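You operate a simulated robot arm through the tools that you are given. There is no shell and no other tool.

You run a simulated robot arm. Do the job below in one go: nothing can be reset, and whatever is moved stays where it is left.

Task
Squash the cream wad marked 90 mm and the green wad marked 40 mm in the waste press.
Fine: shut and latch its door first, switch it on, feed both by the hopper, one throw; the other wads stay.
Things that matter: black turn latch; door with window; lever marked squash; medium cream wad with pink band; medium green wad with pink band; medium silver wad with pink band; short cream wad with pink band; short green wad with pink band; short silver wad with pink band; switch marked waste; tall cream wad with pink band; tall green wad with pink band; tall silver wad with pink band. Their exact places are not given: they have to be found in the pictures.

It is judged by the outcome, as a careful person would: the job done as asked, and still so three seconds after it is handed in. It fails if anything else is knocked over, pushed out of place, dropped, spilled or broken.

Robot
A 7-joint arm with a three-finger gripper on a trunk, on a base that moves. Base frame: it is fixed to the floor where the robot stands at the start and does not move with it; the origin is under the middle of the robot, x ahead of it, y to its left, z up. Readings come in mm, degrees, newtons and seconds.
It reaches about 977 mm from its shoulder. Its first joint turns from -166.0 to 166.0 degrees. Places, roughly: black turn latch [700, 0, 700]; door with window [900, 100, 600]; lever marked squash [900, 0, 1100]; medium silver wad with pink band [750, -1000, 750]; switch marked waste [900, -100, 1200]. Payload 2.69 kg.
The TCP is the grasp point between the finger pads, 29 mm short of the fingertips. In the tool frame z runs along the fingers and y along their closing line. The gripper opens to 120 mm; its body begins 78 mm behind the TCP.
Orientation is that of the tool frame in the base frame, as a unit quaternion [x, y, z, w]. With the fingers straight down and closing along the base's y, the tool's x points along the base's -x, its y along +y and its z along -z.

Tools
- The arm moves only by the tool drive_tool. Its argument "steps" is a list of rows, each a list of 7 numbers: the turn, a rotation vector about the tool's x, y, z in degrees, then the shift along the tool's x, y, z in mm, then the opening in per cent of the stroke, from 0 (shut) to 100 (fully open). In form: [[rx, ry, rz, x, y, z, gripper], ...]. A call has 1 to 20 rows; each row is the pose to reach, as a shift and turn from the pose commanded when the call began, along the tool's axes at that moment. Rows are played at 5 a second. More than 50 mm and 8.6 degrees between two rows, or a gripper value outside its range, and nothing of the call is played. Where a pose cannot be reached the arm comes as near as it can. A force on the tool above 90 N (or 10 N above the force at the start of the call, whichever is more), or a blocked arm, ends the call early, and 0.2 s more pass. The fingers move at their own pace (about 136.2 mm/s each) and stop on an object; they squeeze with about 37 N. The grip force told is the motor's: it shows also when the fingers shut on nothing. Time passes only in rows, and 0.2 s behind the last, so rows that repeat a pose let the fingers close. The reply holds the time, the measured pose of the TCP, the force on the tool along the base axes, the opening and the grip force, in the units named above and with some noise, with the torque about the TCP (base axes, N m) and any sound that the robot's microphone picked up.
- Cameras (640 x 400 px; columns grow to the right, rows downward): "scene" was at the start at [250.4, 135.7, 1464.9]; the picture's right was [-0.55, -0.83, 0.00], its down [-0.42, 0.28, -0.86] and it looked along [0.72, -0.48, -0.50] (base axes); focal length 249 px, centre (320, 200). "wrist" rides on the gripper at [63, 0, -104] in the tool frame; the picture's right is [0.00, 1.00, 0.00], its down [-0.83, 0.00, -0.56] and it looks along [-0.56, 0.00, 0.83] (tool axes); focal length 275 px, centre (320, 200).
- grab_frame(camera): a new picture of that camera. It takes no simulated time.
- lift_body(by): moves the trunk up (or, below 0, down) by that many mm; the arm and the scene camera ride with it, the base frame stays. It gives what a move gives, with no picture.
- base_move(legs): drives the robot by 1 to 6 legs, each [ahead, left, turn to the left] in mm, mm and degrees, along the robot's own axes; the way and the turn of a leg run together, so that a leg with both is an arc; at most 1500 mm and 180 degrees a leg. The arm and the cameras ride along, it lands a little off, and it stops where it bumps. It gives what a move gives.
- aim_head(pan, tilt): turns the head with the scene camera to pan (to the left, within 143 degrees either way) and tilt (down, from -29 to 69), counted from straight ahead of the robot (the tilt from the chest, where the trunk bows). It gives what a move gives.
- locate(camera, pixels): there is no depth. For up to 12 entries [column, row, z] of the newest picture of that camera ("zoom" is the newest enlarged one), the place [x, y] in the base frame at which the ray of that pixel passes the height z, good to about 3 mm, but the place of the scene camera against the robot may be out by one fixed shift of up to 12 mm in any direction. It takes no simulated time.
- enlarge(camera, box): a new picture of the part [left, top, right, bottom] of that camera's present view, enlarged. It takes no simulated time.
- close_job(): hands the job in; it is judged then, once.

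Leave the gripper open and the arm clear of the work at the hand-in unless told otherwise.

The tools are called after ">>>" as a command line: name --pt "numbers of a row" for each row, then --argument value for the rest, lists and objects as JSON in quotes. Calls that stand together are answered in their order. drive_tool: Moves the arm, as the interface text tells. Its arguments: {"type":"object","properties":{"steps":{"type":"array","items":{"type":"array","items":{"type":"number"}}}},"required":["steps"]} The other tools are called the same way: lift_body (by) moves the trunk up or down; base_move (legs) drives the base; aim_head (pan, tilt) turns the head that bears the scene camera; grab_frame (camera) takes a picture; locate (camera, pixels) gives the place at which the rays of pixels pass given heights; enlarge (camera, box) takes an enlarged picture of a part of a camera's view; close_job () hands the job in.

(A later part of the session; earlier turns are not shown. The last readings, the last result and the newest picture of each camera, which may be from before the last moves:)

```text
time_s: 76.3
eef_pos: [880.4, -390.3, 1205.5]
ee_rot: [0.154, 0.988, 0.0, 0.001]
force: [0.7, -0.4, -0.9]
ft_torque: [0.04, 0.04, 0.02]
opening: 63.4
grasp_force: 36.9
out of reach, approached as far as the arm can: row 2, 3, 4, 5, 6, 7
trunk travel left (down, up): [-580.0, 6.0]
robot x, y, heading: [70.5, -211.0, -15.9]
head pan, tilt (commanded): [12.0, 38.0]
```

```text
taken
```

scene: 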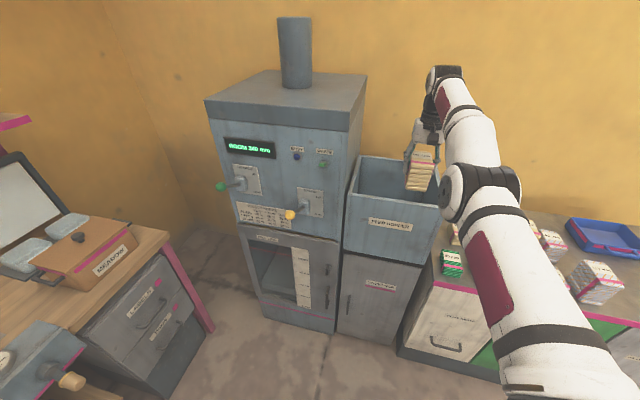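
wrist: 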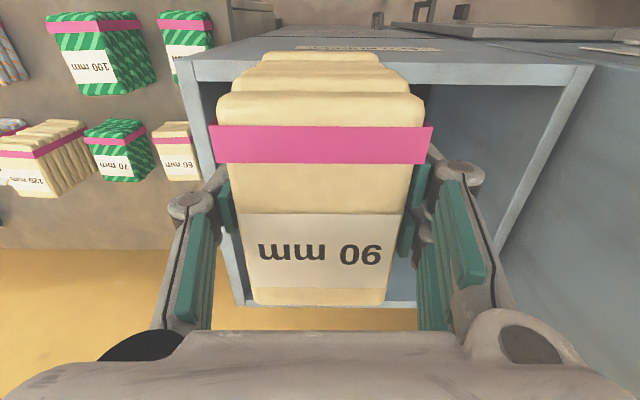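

The arm ran out of reach at (880, -390, 1205). Clearance ahead of the base is over 200 mm, so I drive 125 mm ahead, which carries the wad over the hopper's middle.

>>> base_move --legs '[[125, 0, 0]]'

>>> grab_frame --camera "wrist"

>>> grab_frame --camera "scene"

```text
time_s: 77.5
eef_pos: [999.9, -425.6, 1204.8]
ee_rot: [0.155, 0.988, 0.0, -0.001]
force: [0.6, 0.6, -1.5]
ft_torque: [0.0, 0.02, 0.01]
opening: 63.4
grasp_force: 37.4
trunk travel left (down, up): [-580.0, 6.0]
robot x, y, heading: [193.2, -247.0, -15.7]
head pan, tilt (commanded): [12.0, 38.0]
```

```text
taken
```

wrist: 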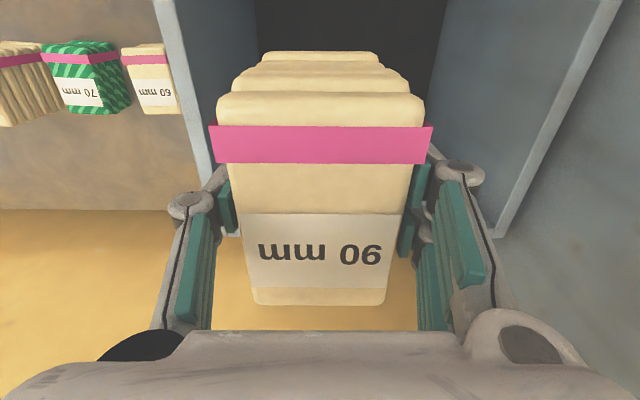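

```text
taken
```

scene: 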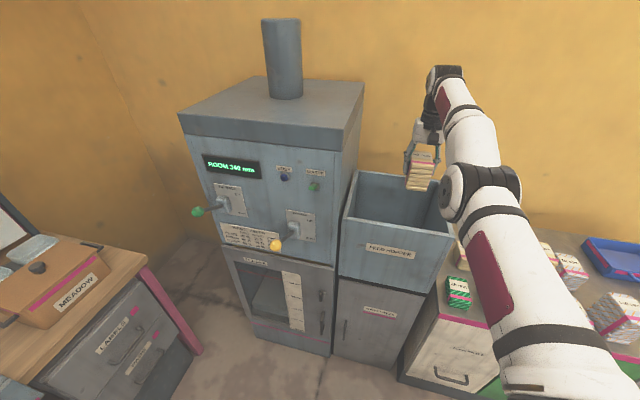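

The wad hangs in the middle of the hopper opening (back rim about 145 mm beyond). I lower it about 190 mm into the hopper.

>>> drive_tool --pt "0 0 0 0 0 35 30" --pt "0 0 0 0 0 70 30" --pt "0 0 0 0 0 100 30" --pt "0 0 0 0 0 130 30" --pt "0 0 0 0 0 155 30" --pt "0 0 0 0 0 175 30" --pt "0 0 0 0 0 190 30"

>>> grab_frame --camera "wrist"

>>> grab_frame --camera "scene"

```text
time_s: 79.1
eef_pos: [1015.9, -429.7, 1013.4]
ee_rot: [0.154, 0.988, 0.001, -0.002]
force: [0.0, 0.1, -1.1]
ft_torque: [0.01, 0.01, 0.0]
opening: 63.4
grasp_force: 36.9
out of reach, approached as far as the arm can: row 1, 2, 3, 4, 5, 6, 7
trunk travel left (down, up): [-580.0, 6.0]
robot x, y, heading: [196.1, -245.7, -15.9]
head pan, tilt (commanded): [12.0, 38.0]
```

```text
taken
```

wrist: 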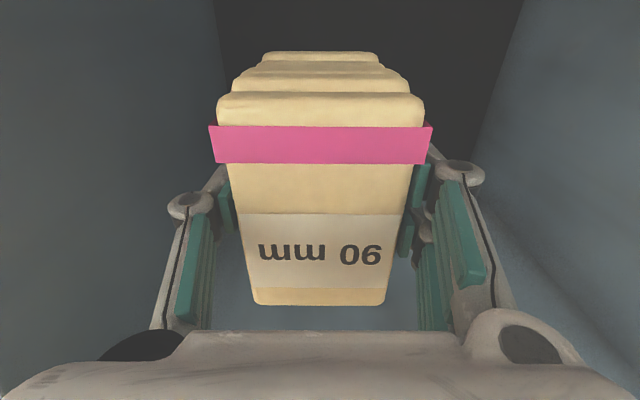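

```text
taken
```

scene: 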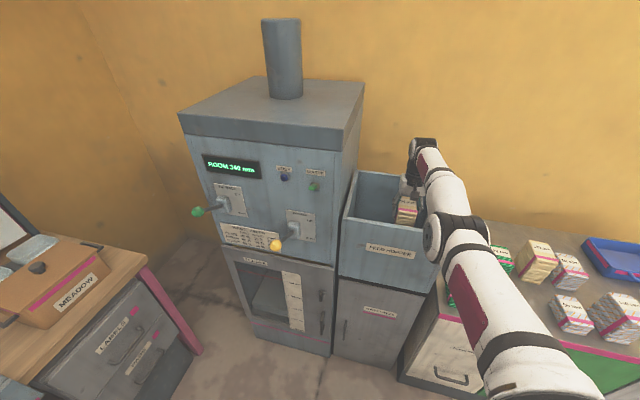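

The wad is well inside the hopper, clear of the walls. I open the fingers to release it.

>>> drive_tool --pt "0 0 0 0 0 0 60" --pt "0 0 0 0 0 0 75" --pt "0 0 0 0 0 0 75" --pt "0 0 0 0 0 0 75"

>>> grab_frame --camera "wrist"

```text
time_s: 80.1
eef_pos: [1014.5, -430.2, 1014.3]
ee_rot: [0.155, 0.988, 0.0, -0.002]
force: [0.7, 0.5, -0.4]
ft_torque: [0.01, 0.02, -0.03]
opening: 90.0
grasp_force: 0.1
trunk travel left (down, up): [-580.0, 6.0]
robot x, y, heading: [196.8, -243.1, -15.9]
head pan, tilt (commanded): [12.0, 38.0]
```

```text
taken
```

wrist: 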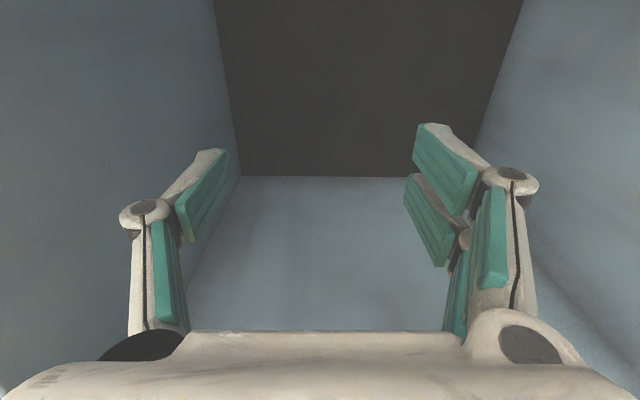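

The wad dropped through. I check the display.

>>> enlarge --camera "scene" --box '[195, 145, 275, 195]'

>>> enlarge --camera "scene" --box '[215, 230, 345, 350]'

```text
8.00 times, centred on (235, 170) of scene
```

zoom: 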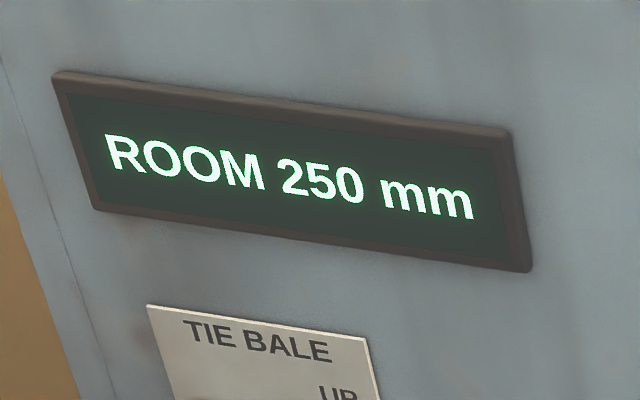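

```text
3.33 times, centred on (280, 290) of scene
```

zoom: 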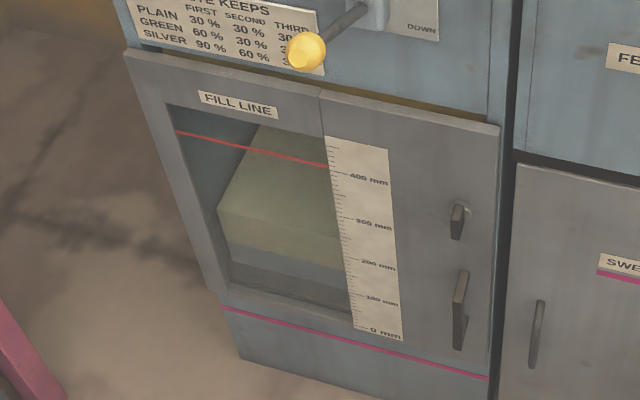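

Display now reads ROOM 250 mm, so the 90 mm wad is in. I lift the hand out of the hopper and back the base off 125 mm.

>>> drive_tool --pt "0 0 0 3 0 -35 75" --pt "0 0 0 6 0 -75 75" --pt "0 0 0 9 0 -115 75" --pt "0 0 0 12 0 -155 75" --pt "0 0 0 15 0 -190 75" --pt "0 0 0 15 0 -190 75"

>>> base_move --legs '[[-125, 0, 0]]'

>>> grab_frame --camera "wrist"

>>> grab_frame --camera "scene"

```text
time_s: 81.5
eef_pos: [1000.1, -424.6, 1205.5]
ee_rot: [0.154, 0.988, 0.0, 0.0]
force: [-0.7, 0.5, 0.4]
ft_torque: [0.0, 0.0, 0.02]
opening: 90.0
grasp_force: 0.1
out of reach, approached as far as the arm can: row 1, 2, 3, 4
trunk travel left (down, up): [-580.0, 6.0]
robot x, y, heading: [193.8, -248.6, -15.9]
head pan, tilt (commanded): [12.0, 38.0]
```

```text
time_s: 82.8
eef_pos: [881.0, -389.8, 1205.1]
ee_rot: [0.154, 0.988, 0.0, 0.0]
force: [0.1, 0.5, -0.5]
ft_torque: [0.01, 0.02, 0.02]
opening: 90.1
grasp_force: 0.0
trunk travel left (down, up): [-580.0, 6.0]
robot x, y, heading: [72.0, -213.3, -15.8]
head pan, tilt (commanded): [12.0, 38.0]
```

```text
taken
```

wrist: 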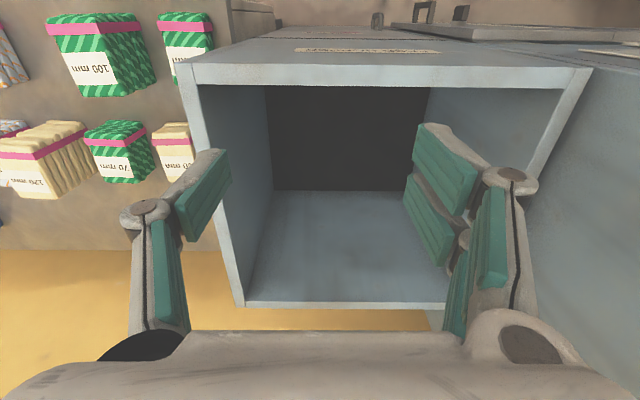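

```text
taken
```

scene: 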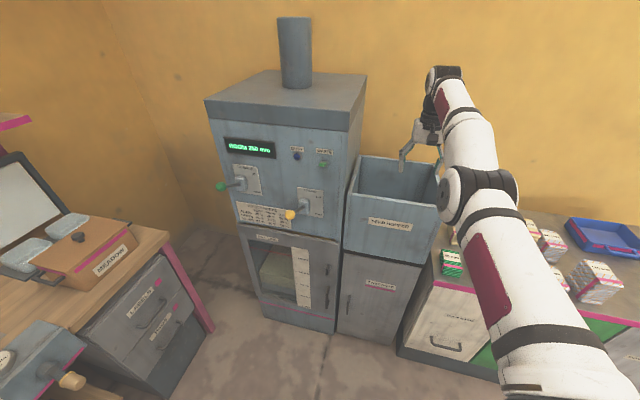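

Hopper is empty. I move right over the 40 mm wad's place (803, -581), then descend to z=1000 for a close look.

>>> drive_tool --pt "0 0 0 3 -41 0 71" --pt "0 0 0 6 -82 0 71" --pt "0 0 0 9.5 -123.5 0 71" --pt "0 0 0 12.5 -164.5 0 71" --pt "0 0 0 15.8 -205.7 0 71" --pt "0 0 0 15.8 -205.7 45 71" --pt "0 0 0 15.8 -205.7 90 71" --pt "0 0 0 15.8 -205.7 135 71" --pt "0 0 0 15.8 -205.7 175 71" --pt "0 0 0 15.8 -205.7 205 71"

>>> grab_frame --camera "wrist"

>>> grab_frame --camera "scene"

```text
time_s: 85.0
eef_pos: [821.1, -592.1, 997.3]
ee_rot: [0.155, 0.988, -0.001, -0.002]
force: [0.1, -0.1, 0.5]
ft_torque: [-0.02, -0.02, -0.01]
opening: 85.3
grasp_force: 0.0
out of reach, approached as far as the arm can: row 1, 2, 3, 4, 5, 6, 7, 8, 9, 10
trunk travel left (down, up): [-580.0, 6.0]
robot x, y, heading: [72.8, -215.3, -15.6]
head pan, tilt (commanded): [12.0, 38.0]
```

```text
taken
```

wrist: 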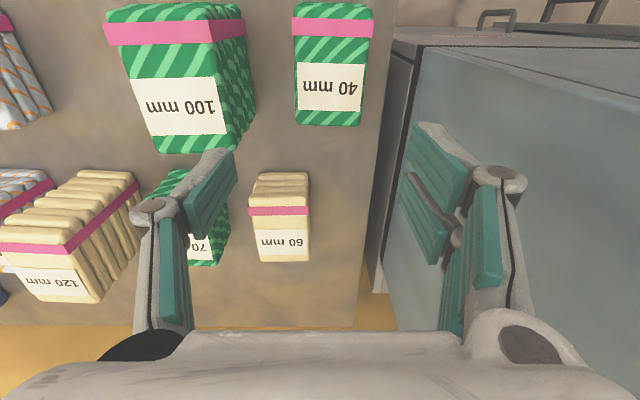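

```text
taken
```

scene: 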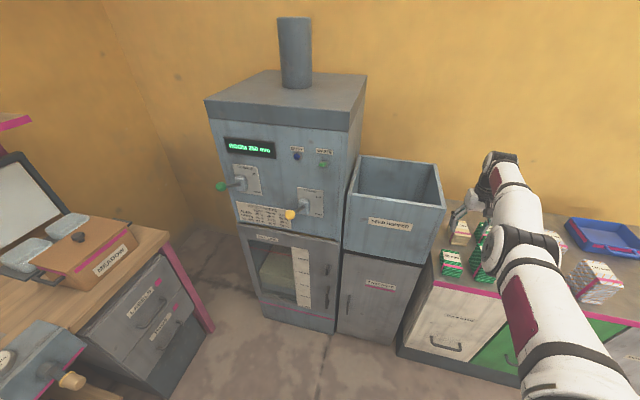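

The earlier out-of-reach target is still the arm's reference, so the hand sits 20 mm too far forward. I pull the commanded pose back by about 106 mm in tool x to bring it truly over the wad, and read where it lands.

>>> drive_tool --pt "0 0 0 36 -9 4 71" --pt "0 0 0 72 -18 9 71" --pt "0 0 0 106 -28 14 71" --pt "0 0 0 106 -28 14 71"

>>> grab_frame --camera "wrist"

>>> enlarge --camera "wrist" --box '[240, 10, 432, 140]'

```text
time_s: 86.0
eef_pos: [793.6, -633.7, 975.4]
ee_rot: [0.155, 0.988, 0.0, -0.001]
force: [-0.6, 1.1, 0.5]
ft_torque: [0.0, 0.02, 0.0]
opening: 85.1
grasp_force: 0.0
out of reach, approached as far as the arm can: row 1, 2, 3, 4
trunk travel left (down, up): [-580.0, 6.0]
robot x, y, heading: [72.1, -214.4, -15.7]
head pan, tilt (commanded): [12.0, 38.0]
```

```text
taken
```

wrist: 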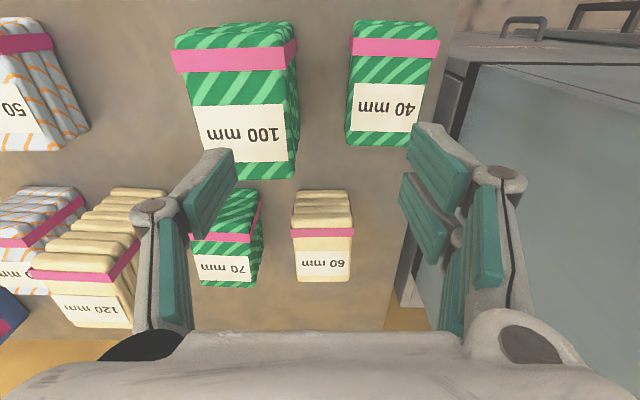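

```text
3.08 times, centred on (336, 75) of wrist
```

zoom: 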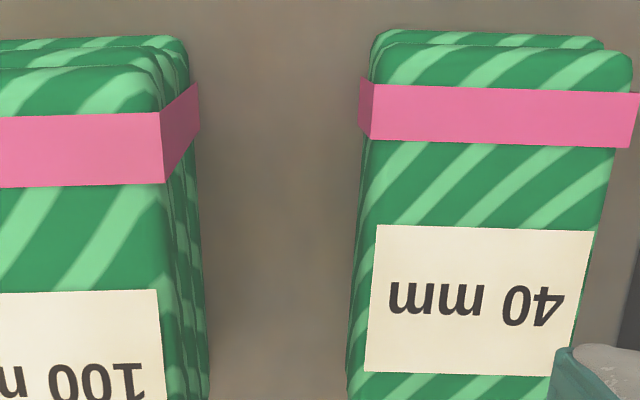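

It landed at (794, -634, 975), still reporting out of reach. I issue a zero shift to see whether the arm settles or drifts.

>>> drive_tool --pt "0 0 0 0 0 0 71" --pt "0 0 0 0 0 0 71" --pt "0 0 0 0 0 0 71"

>>> grab_frame --camera "scene"

```text
time_s: 86.8
eef_pos: [795.1, -632.3, 976.4]
ee_rot: [0.154, 0.988, 0.0, 0.0]
force: [0.3, 0.0, 0.2]
ft_torque: [-0.01, 0.02, -0.01]
opening: 85.0
grasp_force: 0.1
trunk travel left (down, up): [-580.0, 6.0]
robot x, y, heading: [71.7, -214.5, -15.7]
head pan, tilt (commanded): [12.0, 38.0]
```

```text
taken
```

scene: 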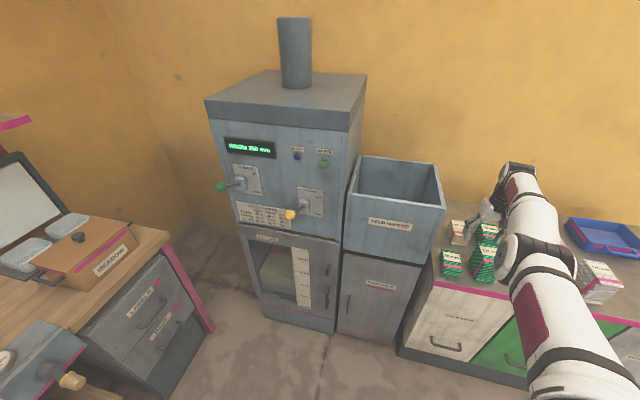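

The zero shift stays put, so the reference is the reached pose. I check the arm's elbow against the wads before moving.

>>> aim_head --pan -8 --tilt 35

>>> grab_frame --camera "scene"

```text
time_s: 87.6
eef_pos: [795.4, -633.7, 975.2]
ee_rot: [0.154, 0.988, 0.0, 0.0]
force: [0.1, 0.2, 0.1]
ft_torque: [-0.02, -0.02, -0.02]
opening: 85.2
grasp_force: 0.0
trunk travel left (down, up): [-580.0, 6.0]
robot x, y, heading: [69.3, -214.2, -15.5]
head pan, tilt (commanded): [-8.0, 35.0]
```

```text
taken
```

scene: 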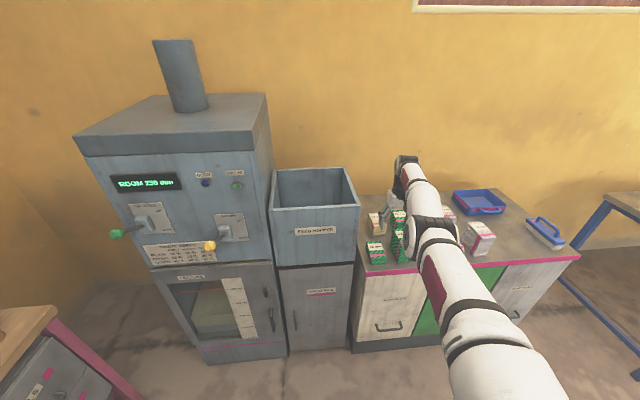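

The arm is stretched nearly straight, which keeps it from folding inward. I'll first raise the hand while drawing it back in small steps, well above the wads, so that the elbow bends again.

>>> drive_tool --pt "0 0 0 5 5 -25 71" --pt "0 0 0 10 10 -50 71" --pt "0 0 0 20 15 -75 71" --pt "0 0 0 30 20 -100 71" --pt "0 0 0 40 25 -125 71" --pt "0 0 0 50 30 -150 71" --pt "0 0 0 60 35 -165 71" --pt "0 0 0 70 40 -180 71" --pt "0 0 0 80 45 -190 71" --pt "0 0 0 90 50 -200 71" --pt "0 0 0 100 50 -200 71" --pt "0 0 0 110 50 -200 71"

>>> grab_frame --camera "scene"

```text
time_s: 90.2
eef_pos: [798.4, -606.9, 1191.6]
ee_rot: [0.155, 0.988, 0.0, -0.001]
force: [-0.4, 1.1, 1.1]
ft_torque: [0.0, 0.01, 0.0]
opening: 85.1
grasp_force: 0.0
out of reach, approached as far as the arm can: row 1, 2, 3, 4, 5, 6, 7, 8, 9, 10, 11, 12
trunk travel left (down, up): [-580.0, 6.0]
robot x, y, heading: [71.4, -213.7, -15.6]
head pan, tilt (commanded): [-8.0, 35.0]
```

```text
taken
```

scene: 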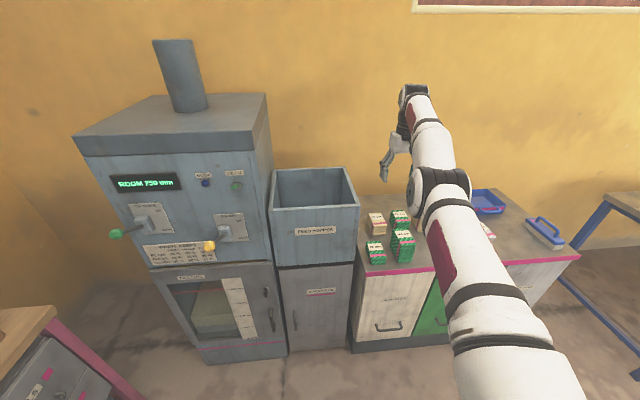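

Still straight. I try a larger inward command at this safe height so the solver has a strong reason to fold the elbow.

>>> drive_tool --pt "0 0 0 45 0 0 71" --pt "0 0 0 90 0 0 71" --pt "0 0 0 135 0 0 71" --pt "0 0 0 180 0 0 71" --pt "0 0 0 225 0 0 71" --pt "0 0 0 270 0 0 71" --pt "0 0 0 270 0 0 71" --pt "0 0 0 270 0 0 71"

>>> grab_frame --camera "scene"

```text
time_s: 92.0
eef_pos: [751.1, -658.1, 1239.7]
ee_rot: [0.155, 0.988, -0.001, -0.001]
force: [-0.7, -0.4, 0.5]
ft_torque: [0.01, -0.02, 0.01]
opening: 85.2
grasp_force: 0.1
out of reach, approached as far as the arm can: row 1, 2, 3, 4, 5, 6, 7, 8
trunk travel left (down, up): [-580.0, 6.0]
robot x, y, heading: [72.0, -212.5, -15.6]
head pan, tilt (commanded): [-8.0, 35.0]
```

```text
taken
```

scene: 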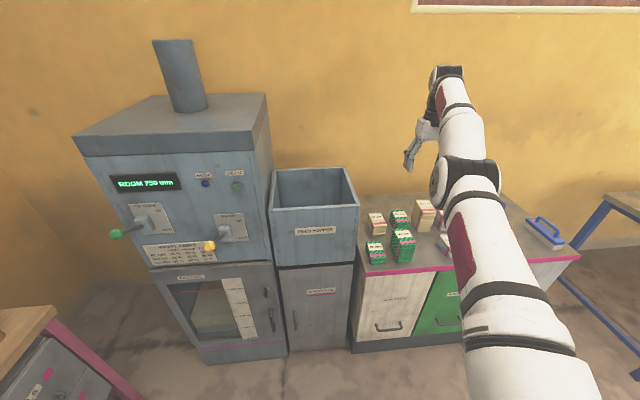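

The arm just slid along its reach limit. Its elbow normally points right, so moving the hand left should flex it. I command left plus a little inward, staying high.

>>> drive_tool --pt "0 0 0 3 25 0 71" --pt "0 0 0 8 50 0 71" --pt "0 0 0 16 75 0 71" --pt "0 0 0 26 100 0 71" --pt "0 0 0 38 125 0 71" --pt "0 0 0 52 150 0 71" --pt "0 0 0 68 175 0 71" --pt "0 0 0 86 200 0 71" --pt "0 0 0 106 215 0 71" --pt "0 0 0 126 225 0 71"

>>> grab_frame --camera "scene"

```text
time_s: 94.2
eef_pos: [838.5, -463.5, 1280.5]
ee_rot: [0.155, 0.988, 0.0, -0.001]
force: [0.9, 0.1, -0.3]
ft_torque: [0.0, 0.0, -0.02]
opening: 85.3
grasp_force: 0.0
out of reach, approached as far as the arm can: row 1, 2, 3, 4, 5, 6, 7, 8, 9, 10
trunk travel left (down, up): [-580.0, 6.0]
robot x, y, heading: [72.4, -212.8, -15.4]
head pan, tilt (commanded): [-8.0, 35.0]
```

```text
taken
```

scene: 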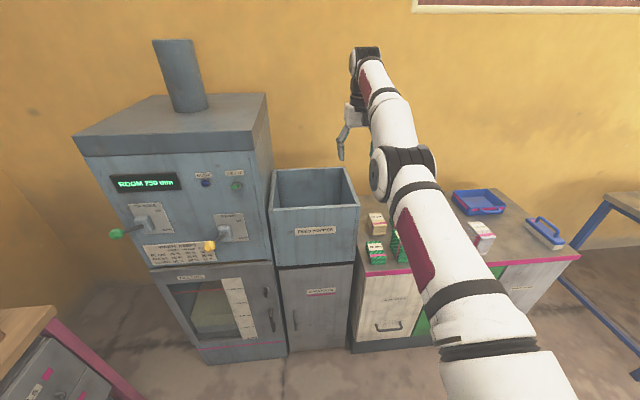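

The positions fit a sphere of about 647 mm around the shoulder, so the elbow is locked straight. I test a pure downward move here (over open space beside the hopper, staying above the rim) to see if it flexes.

>>> drive_tool --pt "0 0 0 10 -5 10 71" --pt "0 0 0 20 -10 20 71" --pt "0 0 0 30 -15 30 71" --pt "0 0 0 40 -20 40 71" --pt "0 0 0 50 -25 50 71" --pt "0 0 0 60 -30 60 71" --pt "0 0 0 70 -35 70 71" --pt "0 0 0 80 -40 80 71" --pt "0 0 0 90 -45 90 71" --pt "0 0 0 100 -50 100 71" --pt "0 0 0 110 -50 110 71" --pt "0 0 0 120 -50 120 71"

```text
time_s: 96.8
eef_pos: [836.9, -531.1, 1191.4]
ee_rot: [0.154, 0.988, 0.0, -0.001]
force: [-1.3, 0.3, -0.3]
ft_torque: [0.01, -0.02, -0.01]
opening: 84.9
grasp_force: 0.0
out of reach, approached as far as the arm can: row 1, 2, 3, 4, 5, 6, 7, 8, 9, 10, 11, 12
trunk travel left (down, up): [-580.0, 6.0]
robot x, y, heading: [73.9, -215.1, -15.9]
head pan, tilt (commanded): [-8.0, 35.0]
```

Likely the elbow has gone slightly past straight to its stop on the wrong side. I'll push outward along the arm's line to bring it back through straight, then pull inward.

>>> drive_tool --pt "0 0 0 -20 -3 -4 71" --pt "0 0 0 -40 -6 -8 71" --pt "0 0 0 -60 -9 -12 71" --pt "0 0 0 -80 -12 -16 71" --pt "0 0 0 -100 -15 -20 71"

>>> drive_tool --pt "0 0 0 15 2 3 71" --pt "0 0 0 30 4 6 71" --pt "0 0 0 45 6 9 71" --pt "0 0 0 60 8 12 71" --pt "0 0 0 75 10 15 71" --pt "0 0 0 90 12 18 71"

```text
time_s: 98.0
eef_pos: [836.2, -539.0, 1198.8]
ee_rot: [0.155, 0.988, 0.0, 0.0]
force: [0.2, -0.5, 0.0]
ft_torque: [-0.02, -0.01, 0.02]
opening: 85.2
grasp_force: 0.0
out of reach, approached as far as the arm can: row 1, 2, 3, 4, 5
trunk travel left (down, up): [-580.0, 6.0]
robot x, y, heading: [70.1, -211.4, -15.5]
head pan, tilt (commanded): [-8.0, 35.0]
```

```text
time_s: 99.4
eef_pos: [833.2, -535.0, 1198.0]
ee_rot: [0.155, 0.988, 0.0, -0.001]
force: [-0.6, -0.3, 0.0]
ft_torque: [0.02, 0.02, 0.0]
opening: 85.1
grasp_force: 0.0
out of reach, approached as far as the arm can: row 1, 2, 3, 4, 5, 6
trunk travel left (down, up): [-580.0, 6.0]
robot x, y, heading: [72.2, -213.3, -15.4]
head pan, tilt (commanded): [-8.0, 35.0]
```

No change. Moving left flexes the elbow in the right sense only if there's no inward pull at the same time, so I sweep left 200 mm with a slight outward bias, then pull inward.

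>>> drive_tool --pt "0 0 0 -20 25 0 71" --pt "0 0 0 -30 50 0 71" --pt "0 0 0 -30 75 0 71" --pt "0 0 0 -30 100 0 71" --pt "0 0 0 -30 125 0 71" --pt "0 0 0 -30 150 0 71" --pt "0 0 0 -20 175 0 71" --pt "0 0 0 0 200 0 71" --pt "0 0 0 20 220 0 71" --pt "0 0 0 45 235 0 71" --pt "0 0 0 70 240 0 71" --pt "0 0 0 95 240 0 71"

>>> grab_frame --camera "scene"

```text
time_s: 102.0
eef_pos: [892.2, -286.1, 1211.1]
ee_rot: [0.156, 0.988, 0.0, -0.001]
force: [-0.1, -0.3, -0.1]
ft_torque: [0.01, 0.03, 0.02]
opening: 85.2
grasp_force: 0.0
out of reach, approached as far as the arm can: row 1, 2, 3, 4, 5, 6, 7, 9, 10, 11, 12
trunk travel left (down, up): [-580.0, 6.0]
robot x, y, heading: [72.4, -211.6, -15.8]
head pan, tilt (commanded): [-8.0, 35.0]
```

```text
taken
```

scene: 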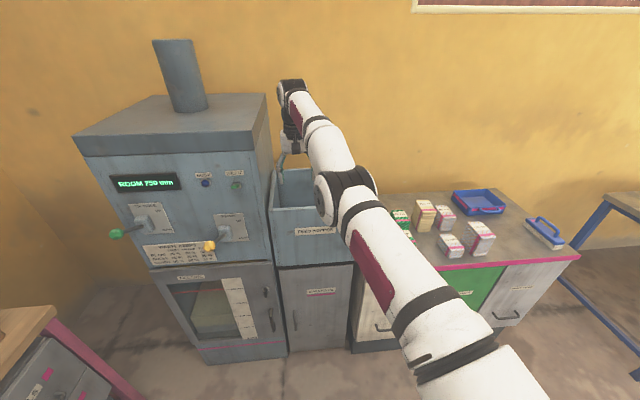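

That passed through straight at one point but didn't fold. In the press work the elbow pointed up, so moving down with outward bias should fold it properly. I first sweep back right over the counter.

>>> drive_tool --pt "0 0 0 -20 -30 0 71" --pt "0 0 0 -30 -65 0 71" --pt "0 0 0 -30 -100 0 71" --pt "0 0 0 -30 -135 0 71" --pt "0 0 0 -30 -170 0 71" --pt "0 0 0 -30 -205 0 71" --pt "0 0 0 -30 -240 0 71" --pt "0 0 0 -20 -265 0 71"

>>> drive_tool --pt "0 0 0 -25 0 20 71" --pt "0 0 0 -45 0 40 71" --pt "0 0 0 -55 0 60 71" --pt "0 0 0 -60 0 80 71" --pt "0 0 0 -65 0 100 71" --pt "0 0 0 -65 0 120 71" --pt "0 0 0 -60 0 140 71" --pt "0 0 0 -50 0 160 71" --pt "0 0 0 -30 0 175 71" --pt "0 0 0 -10 0 185 71" --pt "0 0 0 10 0 190 71" --pt "0 0 0 30 0 195 71"

>>> grab_frame --camera "scene"

```text
time_s: 103.8
eef_pos: [828.8, -544.4, 1213.2]
ee_rot: [0.156, 0.988, 0.0, 0.0]
force: [0.6, 0.0, -0.9]
ft_torque: [-0.05, 0.02, 0.02]
opening: 85.2
grasp_force: 0.0
out of reach, approached as far as the arm can: row 1, 2, 3, 4, 5, 6, 7
trunk travel left (down, up): [-580.0, 6.0]
robot x, y, heading: [72.6, -213.1, -15.7]
head pan, tilt (commanded): [-8.0, 35.0]
```

```text
time_s: 106.2
eef_pos: [840.4, -547.4, 1044.9]
ee_rot: [0.158, 0.987, -0.001, 0.025]
force: [-4.9, -0.4, 12.2]
ft_torque: [0.58, -0.37, 0.29]
opening: 106.1
grasp_force: 4.5
out of reach, approached as far as the arm can: row 1, 2, 3, 4, 5, 6, 7, 8, 9
trunk travel left (down, up): [-580.0, 6.0]
robot x, y, heading: [73.3, -211.4, -15.9]
head pan, tilt (commanded): [-8.0, 35.0]
stopped in row 11: the force on the tool passed its limit at 93 N (the readings are from after the stop); the commanded pose is now the measured one
```

```text
taken
```

scene: 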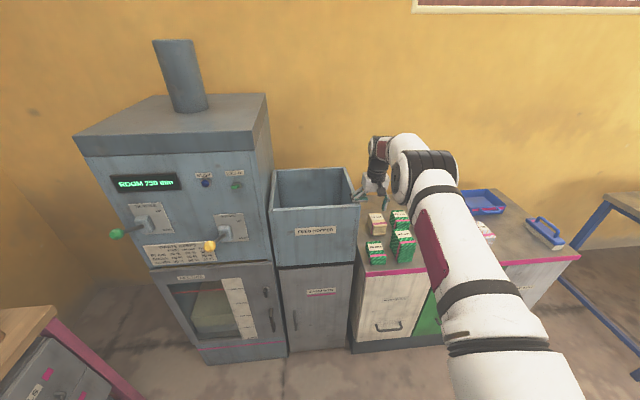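

The elbow has folded, but the left finger touched the hopper's right rim (93 N stop). I lift straight up right away and move right, away from the hopper.

>>> drive_tool --pt "0 0 0 0 -2 -20 71" --pt "0 0 0 0 -8 -50 71" --pt "0 0 0 5 -25 -80 71" --pt "0 0 0 15 -50 -100 71" --pt "0 0 0 25 -60 -100 71"

>>> grab_frame --camera "scene"

>>> grab_frame --camera "wrist"

```text
time_s: 107.4
eef_pos: [793.0, -596.1, 1139.8]
ee_rot: [0.159, 0.987, -0.001, 0.022]
force: [0.3, 0.1, 0.0]
ft_torque: [-0.03, 0.0, 0.03]
opening: 86.6
grasp_force: 0.6
trunk travel left (down, up): [-580.0, 6.0]
robot x, y, heading: [70.2, -213.5, -15.6]
head pan, tilt (commanded): [-8.0, 35.0]
```

```text
taken
```

scene: 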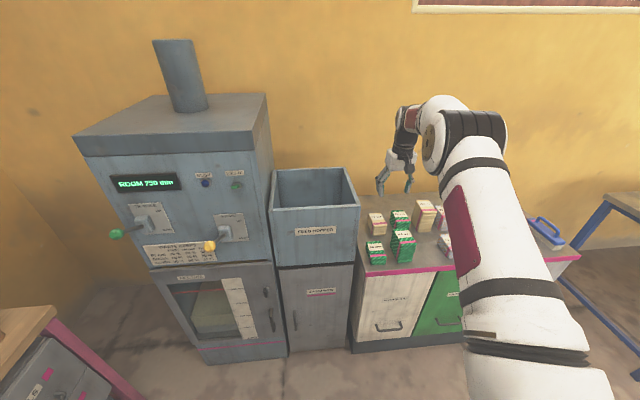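

```text
taken
```

wrist: 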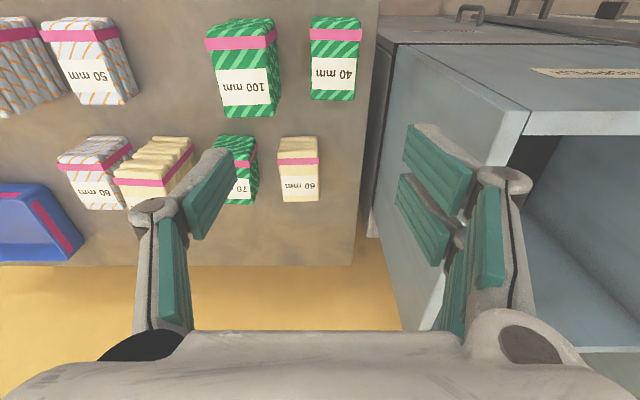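

The arm is folded properly again and nothing looks displaced. To stay well inside reach, I draw the hand back 100 mm (also correcting its 2.5° tilt), then drive the base 100 mm ahead.

>>> drive_tool --pt "0 0.6 -0.2 25 0 0 71" --pt "0 1.2 -0.4 50 0 0 71" --pt "0 1.9 -0.6 75 0 0 71" --pt "0 2.5 -0.8 100 0 0 71"

>>> base_move --legs '[[100, 0, 0]]'

>>> grab_frame --camera "wrist"

```text
time_s: 108.4
eef_pos: [698.0, -563.8, 1135.2]
ee_rot: [0.151, 0.989, 0.003, 0.001]
force: [-0.6, 0.0, 0.4]
ft_torque: [0.03, -0.01, -0.01]
opening: 85.1
grasp_force: 0.1
trunk travel left (down, up): [-580.0, 6.0]
robot x, y, heading: [73.7, -214.3, -15.6]
head pan, tilt (commanded): [-8.0, 35.0]
```

```text
time_s: 109.5
eef_pos: [796.0, -590.1, 1135.2]
ee_rot: [0.152, 0.988, 0.003, 0.002]
force: [0.7, -0.4, -0.1]
ft_torque: [0.03, -0.02, -0.01]
opening: 85.2
grasp_force: 0.0
trunk travel left (down, up): [-580.0, 6.0]
robot x, y, heading: [171.9, -240.7, -15.9]
head pan, tilt (commanded): [-8.0, 35.0]
```

```text
taken
```

wrist: 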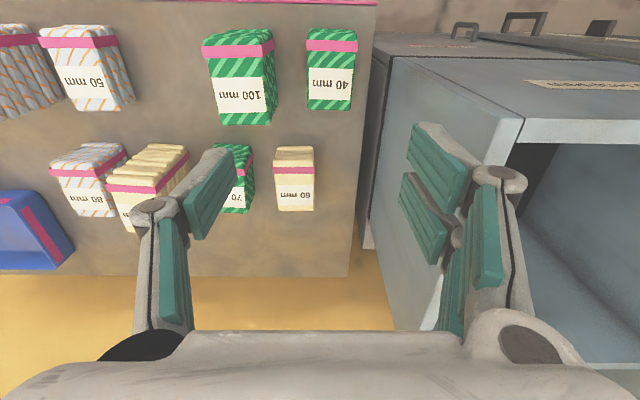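

Now I descend to z≈990 over the 40 mm wad for a precise look.

>>> drive_tool --pt "0 0 0 -2 5 20 71" --pt "0 0 0 -4 10.7 50 71" --pt "0 0 0 -4 10.7 85 71" --pt "0 0 0 -4 10.7 120 71" --pt "0 0 0 -4 10.7 145 71" --pt "0 0 0 -4 10.7 145 71"

>>> enlarge --camera "wrist" --box '[224, 10, 432, 140]'

```text
time_s: 111.0
eef_pos: [801.8, -580.7, 990.6]
ee_rot: [0.152, 0.988, 0.002, 0.002]
force: [0.7, -0.1, 0.5]
ft_torque: [0.0, 0.01, 0.04]
opening: 85.2
grasp_force: 0.0
trunk travel left (down, up): [-580.0, 6.0]
robot x, y, heading: [175.4, -237.8, -15.7]
head pan, tilt (commanded): [-8.0, 35.0]
```

```text
3.08 times, centred on (328, 75) of wrist
```

zoom: 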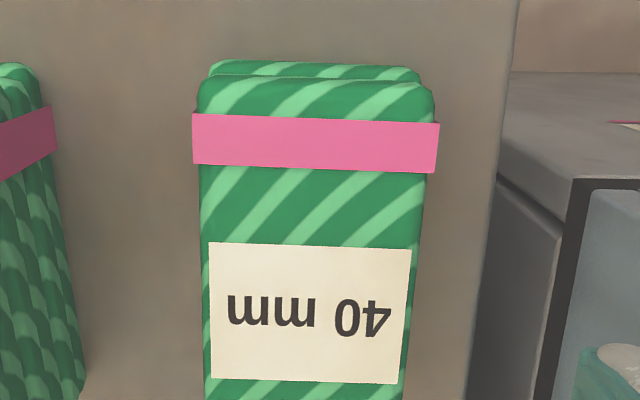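

>>> enlarge --camera "wrist" --box '[200, 20, 456, 180]'

```text
2.50 times, centred on (328, 100) of wrist
```

zoom: 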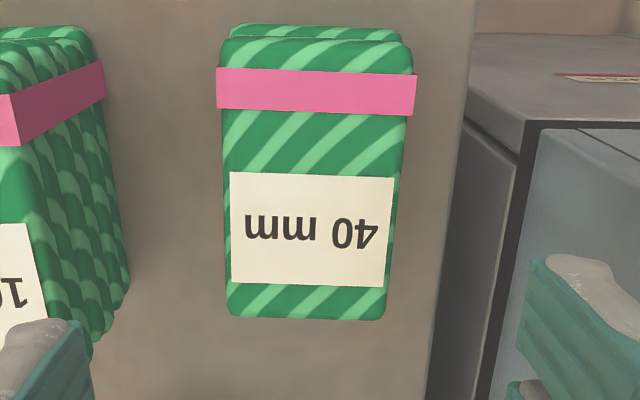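

>>> locate --camera "zoom" --pixels '[[222, 45, 840], [412, 51, 840], [382, 319, 840], [229, 316, 840], [130, 285, 880], [104, 70, 895], [520, 122, 1000]]'

```text
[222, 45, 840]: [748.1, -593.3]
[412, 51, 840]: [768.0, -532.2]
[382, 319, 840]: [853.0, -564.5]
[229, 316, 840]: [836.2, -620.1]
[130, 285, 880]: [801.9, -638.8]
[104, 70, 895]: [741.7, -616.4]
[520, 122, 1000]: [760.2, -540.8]
```

The 40 mm wad's centre is (801, -578). I shift 3 mm left and descend to z≈839, tips staying 10 mm above the counter.

>>> drive_tool --pt "0 0 0 1.7 2.8 15 71" --pt "0 0 0 1.7 2.8 45 71" --pt "0 0 0 1.7 2.8 75 71" --pt "0 0 0 1.7 2.8 105 71" --pt "0 0 0 1.7 2.8 125 71" --pt "0 0 0 1.7 2.8 140 71" --pt "0 0 0 1.7 2.8 151 71"

>>> grab_frame --camera "wrist"

>>> grab_frame --camera "scene"

```text
time_s: 112.5
eef_pos: [803.5, -577.7, 839.4]
ee_rot: [0.151, 0.988, 0.002, 0.002]
force: [-0.2, 0.8, 0.1]
ft_torque: [-0.01, -0.02, -0.03]
opening: 85.3
grasp_force: 0.1
trunk travel left (down, up): [-580.0, 6.0]
robot x, y, heading: [165.3, -241.5, -15.8]
head pan, tilt (commanded): [-8.0, 35.0]
```

```text
taken
```

wrist: 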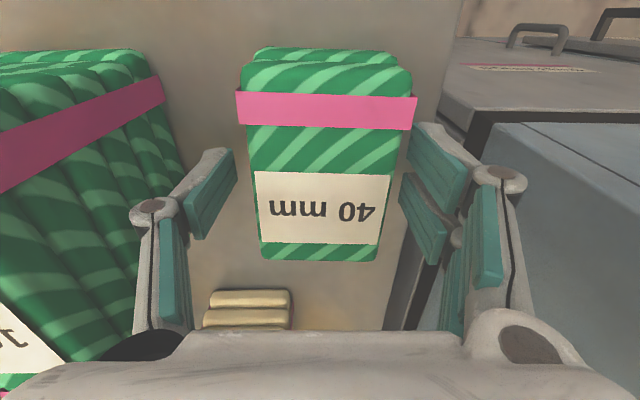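

```text
taken
```

scene: 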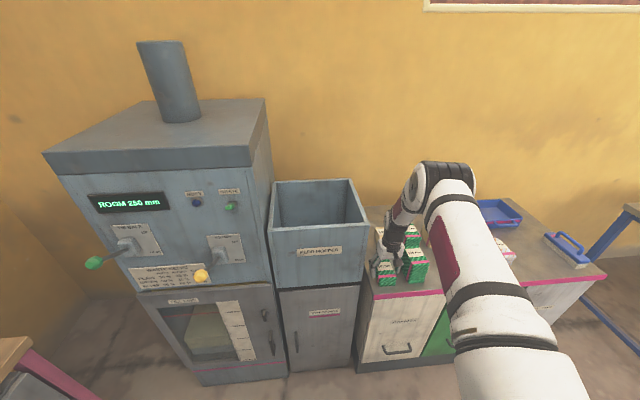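

The fingers straddle the 40 mm wad cleanly. I close and then lift 20 mm to confirm the hold.

>>> drive_tool --pt "0 0 0 0 0 0 45" --pt "0 0 0 0 0 0 30" --pt "0 0 0 0 0 0 30" --pt "0 0 0 0 0 0 30" --pt "0 0 0 0 0 -10 30" --pt "0 0 0 0 0 -25 30"

>>> grab_frame --camera "wrist"

```text
time_s: 114.0
eef_pos: [803.0, -577.5, 864.7]
ee_rot: [0.151, 0.988, 0.002, 0.001]
force: [0.2, 0.8, -0.3]
ft_torque: [-0.03, 0.02, 0.01]
opening: 63.3
grasp_force: 37.1
trunk travel left (down, up): [-580.0, 6.0]
robot x, y, heading: [171.9, -240.6, -15.7]
head pan, tilt (commanded): [-8.0, 35.0]
```

```text
taken
```

wrist: 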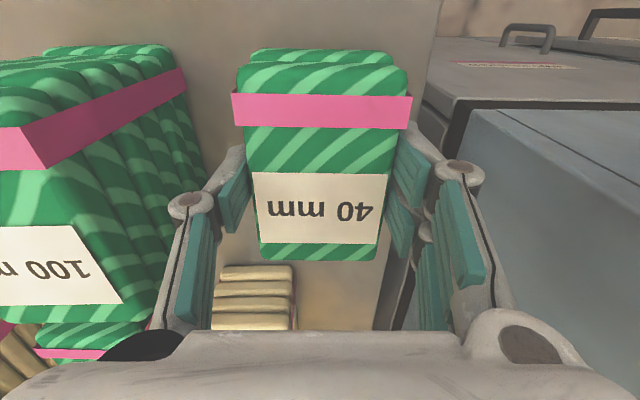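

Held firmly. I lift to z≈1165, well above the hopper's rim, watching the reach limit this time.

>>> drive_tool --pt "0 0 0 0 0 -30 30" --pt "0 0 0 0 0 -70 30" --pt "0 0 0 0 0 -110 30" --pt "0 0 0 0 0 -150 30" --pt "0 0 0 0 0 -190 30" --pt "0 0 0 0 0 -230 30" --pt "0 0 0 0 0 -270 30" --pt "0 0 0 0 0 -300 30"

>>> grab_frame --camera "scene"

```text
time_s: 115.8
eef_pos: [801.5, -578.7, 1164.5]
ee_rot: [0.151, 0.988, 0.002, 0.001]
force: [-0.1, -0.2, 0.2]
ft_torque: [0.02, -0.04, 0.01]
opening: 63.0
grasp_force: 36.9
trunk travel left (down, up): [-580.0, 6.0]
robot x, y, heading: [170.3, -241.7, -15.3]
head pan, tilt (commanded): [-8.0, 35.0]
```

```text
taken
```

scene: 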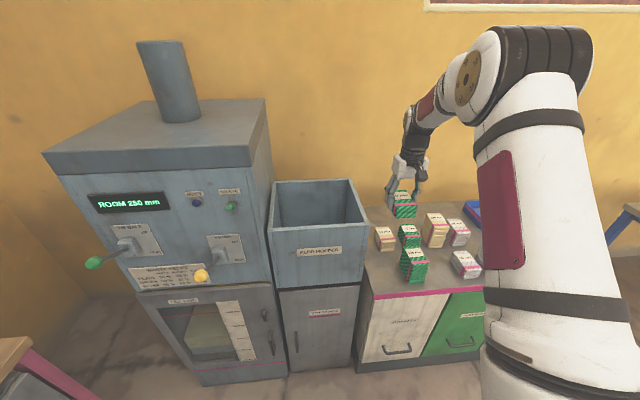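

All others are in place. I move the wad over the hopper to about (955, -398).

>>> drive_tool --pt "0 0 0 -15 36 0 30" --pt "0 0 0 -31 73 0 30" --pt "0 0 0 -46 109 0 30" --pt "0 0 0 -62 146 0 30" --pt "0 0 0 -77 182 0 30" --pt "0 0 0 -92 218 0 30" --pt "0 0 0 -92 218 0 30"

>>> grab_frame --camera "wrist"

>>> grab_frame --camera "scene"

```text
time_s: 117.3
eef_pos: [954.7, -397.2, 1164.7]
ee_rot: [0.151, 0.989, 0.002, 0.001]
force: [1.0, 0.5, -0.9]
ft_torque: [-0.02, 0.01, 0.0]
opening: 63.5
grasp_force: 37.2
trunk travel left (down, up): [-580.0, 6.0]
robot x, y, heading: [174.4, -241.7, -15.8]
head pan, tilt (commanded): [-8.0, 35.0]
```

```text
taken
```

wrist: 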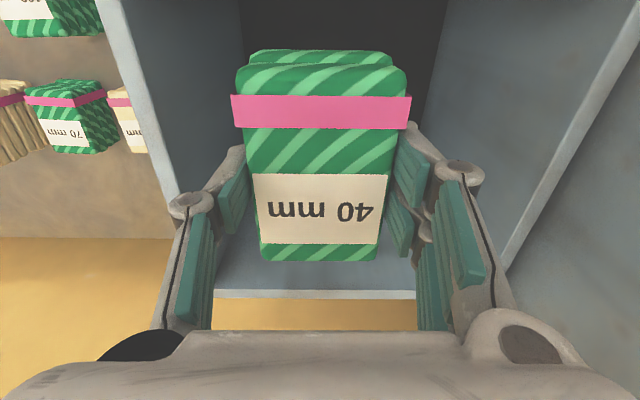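

```text
taken
```

scene: 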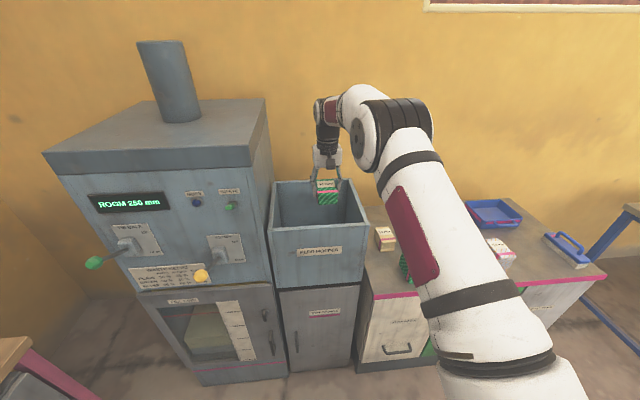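

The wad is inside the opening's outline. I lower it 130 mm into the hopper and release.

>>> drive_tool --pt "0 0 0 0 0 25 30" --pt "0 0 0 0 0 50 30" --pt "0 0 0 0 0 75 30" --pt "0 0 0 0 0 100 30" --pt "0 0 0 0 0 120 30" --pt "0 0 0 0 0 130 30"

>>> drive_tool --pt "0 0 0 0 0 0 60" --pt "0 0 0 0 0 0 75" --pt "0 0 0 0 0 0 75" --pt "0 0 0 0 0 0 75" --pt "0 0 0 0 0 0 75"

>>> grab_frame --camera "wrist"

>>> enlarge --camera "scene" --box '[85, 175, 245, 295]'

```text
time_s: 118.8
eef_pos: [955.7, -398.5, 1035.1]
ee_rot: [0.151, 0.988, 0.002, 0.001]
force: [0.4, -0.3, -0.1]
ft_torque: [0.0, -0.03, -0.01]
opening: 62.9
grasp_force: 37.3
trunk travel left (down, up): [-580.0, 6.0]
robot x, y, heading: [171.6, -242.3, -15.8]
head pan, tilt (commanded): [-8.0, 35.0]
```

```text
time_s: 120.0
eef_pos: [955.0, -397.4, 1035.8]
ee_rot: [0.152, 0.988, 0.003, 0.001]
force: [0.5, -0.1, 0.4]
ft_torque: [0.0, -0.01, -0.03]
opening: 90.0
grasp_force: 0.0
trunk travel left (down, up): [-580.0, 6.0]
robot x, y, heading: [170.6, -239.9, -16.0]
head pan, tilt (commanded): [-8.0, 35.0]
```

```text
taken
```

wrist: 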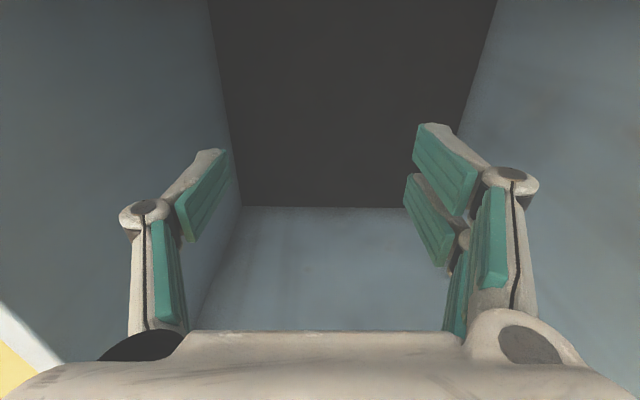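

```text
3.33 times, centred on (165, 235) of scene
```

zoom: 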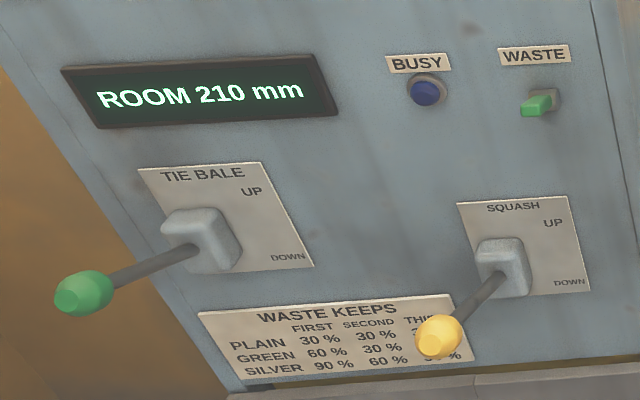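

ROOM 210 mm: both wads are in, the switch is on and the squash lever is still up. I lift the hand out of the hopper and draw it back toward the robot.

>>> drive_tool --pt "0 0 0 0 0 -35 75" --pt "0 0 0 0 0 -70 75" --pt "0 0 0 0 0 -110 75" --pt "0 0 0 0 0 -150 75" --pt "0 0 0 20 -6 -165 75" --pt "0 0 0 60 -17 -165 75" --pt "0 0 0 100 -28 -165 75" --pt "0 0 0 140 -39 -165 75" --pt "0 0 0 180 -50 -165 50" --pt "0 0 0 215 -58 -165 50" --pt "0 0 0 237 -63 -165 50"

>>> base_move --legs '[[-150, 0, 0]]'

>>> grab_frame --camera "scene"

```text
time_s: 122.3
eef_pos: [710.4, -388.6, 1200.4]
ee_rot: [0.151, 0.988, 0.002, 0.002]
force: [-0.3, 0.1, -0.3]
ft_torque: [0.01, 0.0, -0.03]
opening: 60.0
grasp_force: 0.1
trunk travel left (down, up): [-580.0, 6.0]
robot x, y, heading: [168.9, -240.0, -15.6]
head pan, tilt (commanded): [-8.0, 35.0]
```

```text
time_s: 123.7
eef_pos: [564.9, -347.9, 1200.0]
ee_rot: [0.152, 0.988, 0.003, 0.001]
force: [0.5, 1.0, 0.4]
ft_torque: [0.01, 0.0, 0.01]
opening: 60.0
grasp_force: 0.1
trunk travel left (down, up): [-580.0, 6.0]
robot x, y, heading: [29.5, -197.6, -15.4]
head pan, tilt (commanded): [-8.0, 35.0]
```

```text
taken
```

scene: 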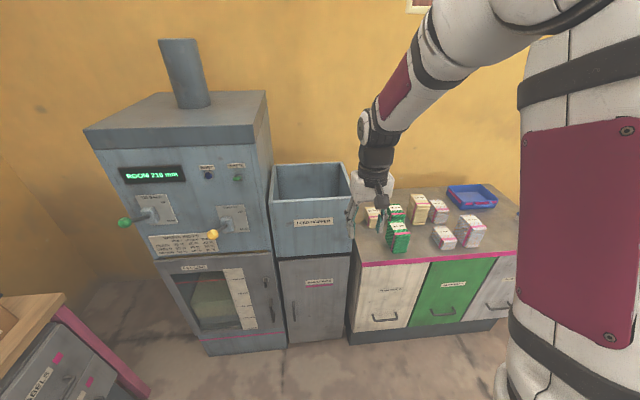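

All remaining wads are in place. I drive 410 mm left to face the squash lever.

>>> base_move --legs '[[0, 410, 0]]'

>>> grab_frame --camera "wrist"

>>> aim_head --pan 0 --tilt 32

>>> grab_frame --camera "scene"

```text
time_s: 126.3
eef_pos: [675.1, 47.5, 1199.6]
ee_rot: [0.151, 0.989, 0.002, 0.001]
force: [-0.5, 0.7, 0.3]
ft_torque: [0.0, -0.02, -0.01]
opening: 60.1
grasp_force: 0.2
trunk travel left (down, up): [-580.0, 6.0]
robot x, y, heading: [139.7, 192.7, -15.5]
head pan, tilt (commanded): [-8.0, 35.0]
```

```text
taken
```

wrist: 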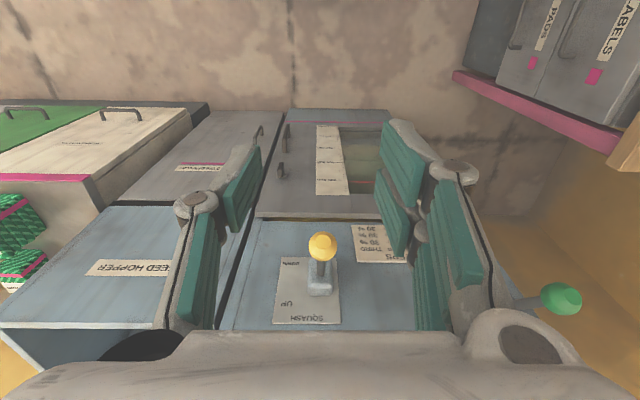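

```text
time_s: 127.0
eef_pos: [676.1, 48.3, 1199.4]
ee_rot: [0.152, 0.988, 0.002, 0.002]
force: [-0.2, 0.3, -0.5]
ft_torque: [0.0, -0.03, 0.01]
opening: 60.1
grasp_force: 0.1
trunk travel left (down, up): [-580.0, 6.0]
robot x, y, heading: [139.1, 193.2, -15.6]
head pan, tilt (commanded): [0.0, 32.0]
```

```text
taken
```

scene: 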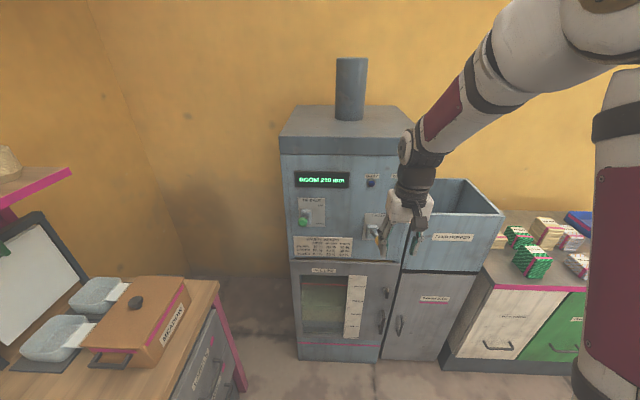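

The wrist sees the squash lever from above: knob at (322, 246), boss just beyond. I enlarge and locate.

>>> enlarge --camera "wrist" --box '[256, 220, 384, 300]'

>>> locate --camera "wrist" --pixels '[[322.5, 246, 1086], [322.5, 246, 1080], [322.5, 246, 1095], [320, 283, 1016], [320, 275, 1016], [274, 323, 1085], [340, 323, 1085]]'

```text
5.00 times, centred on (320, 260) of wrist
```

zoom: 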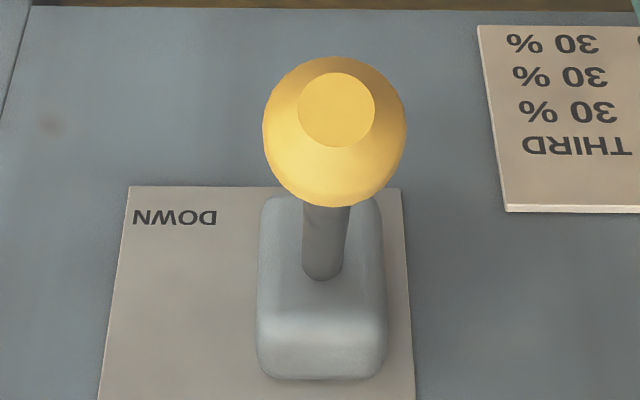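

```text
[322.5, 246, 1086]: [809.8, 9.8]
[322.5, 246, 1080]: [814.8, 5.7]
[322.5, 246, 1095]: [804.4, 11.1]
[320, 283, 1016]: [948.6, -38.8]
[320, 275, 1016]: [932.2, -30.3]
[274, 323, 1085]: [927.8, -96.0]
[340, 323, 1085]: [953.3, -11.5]
```

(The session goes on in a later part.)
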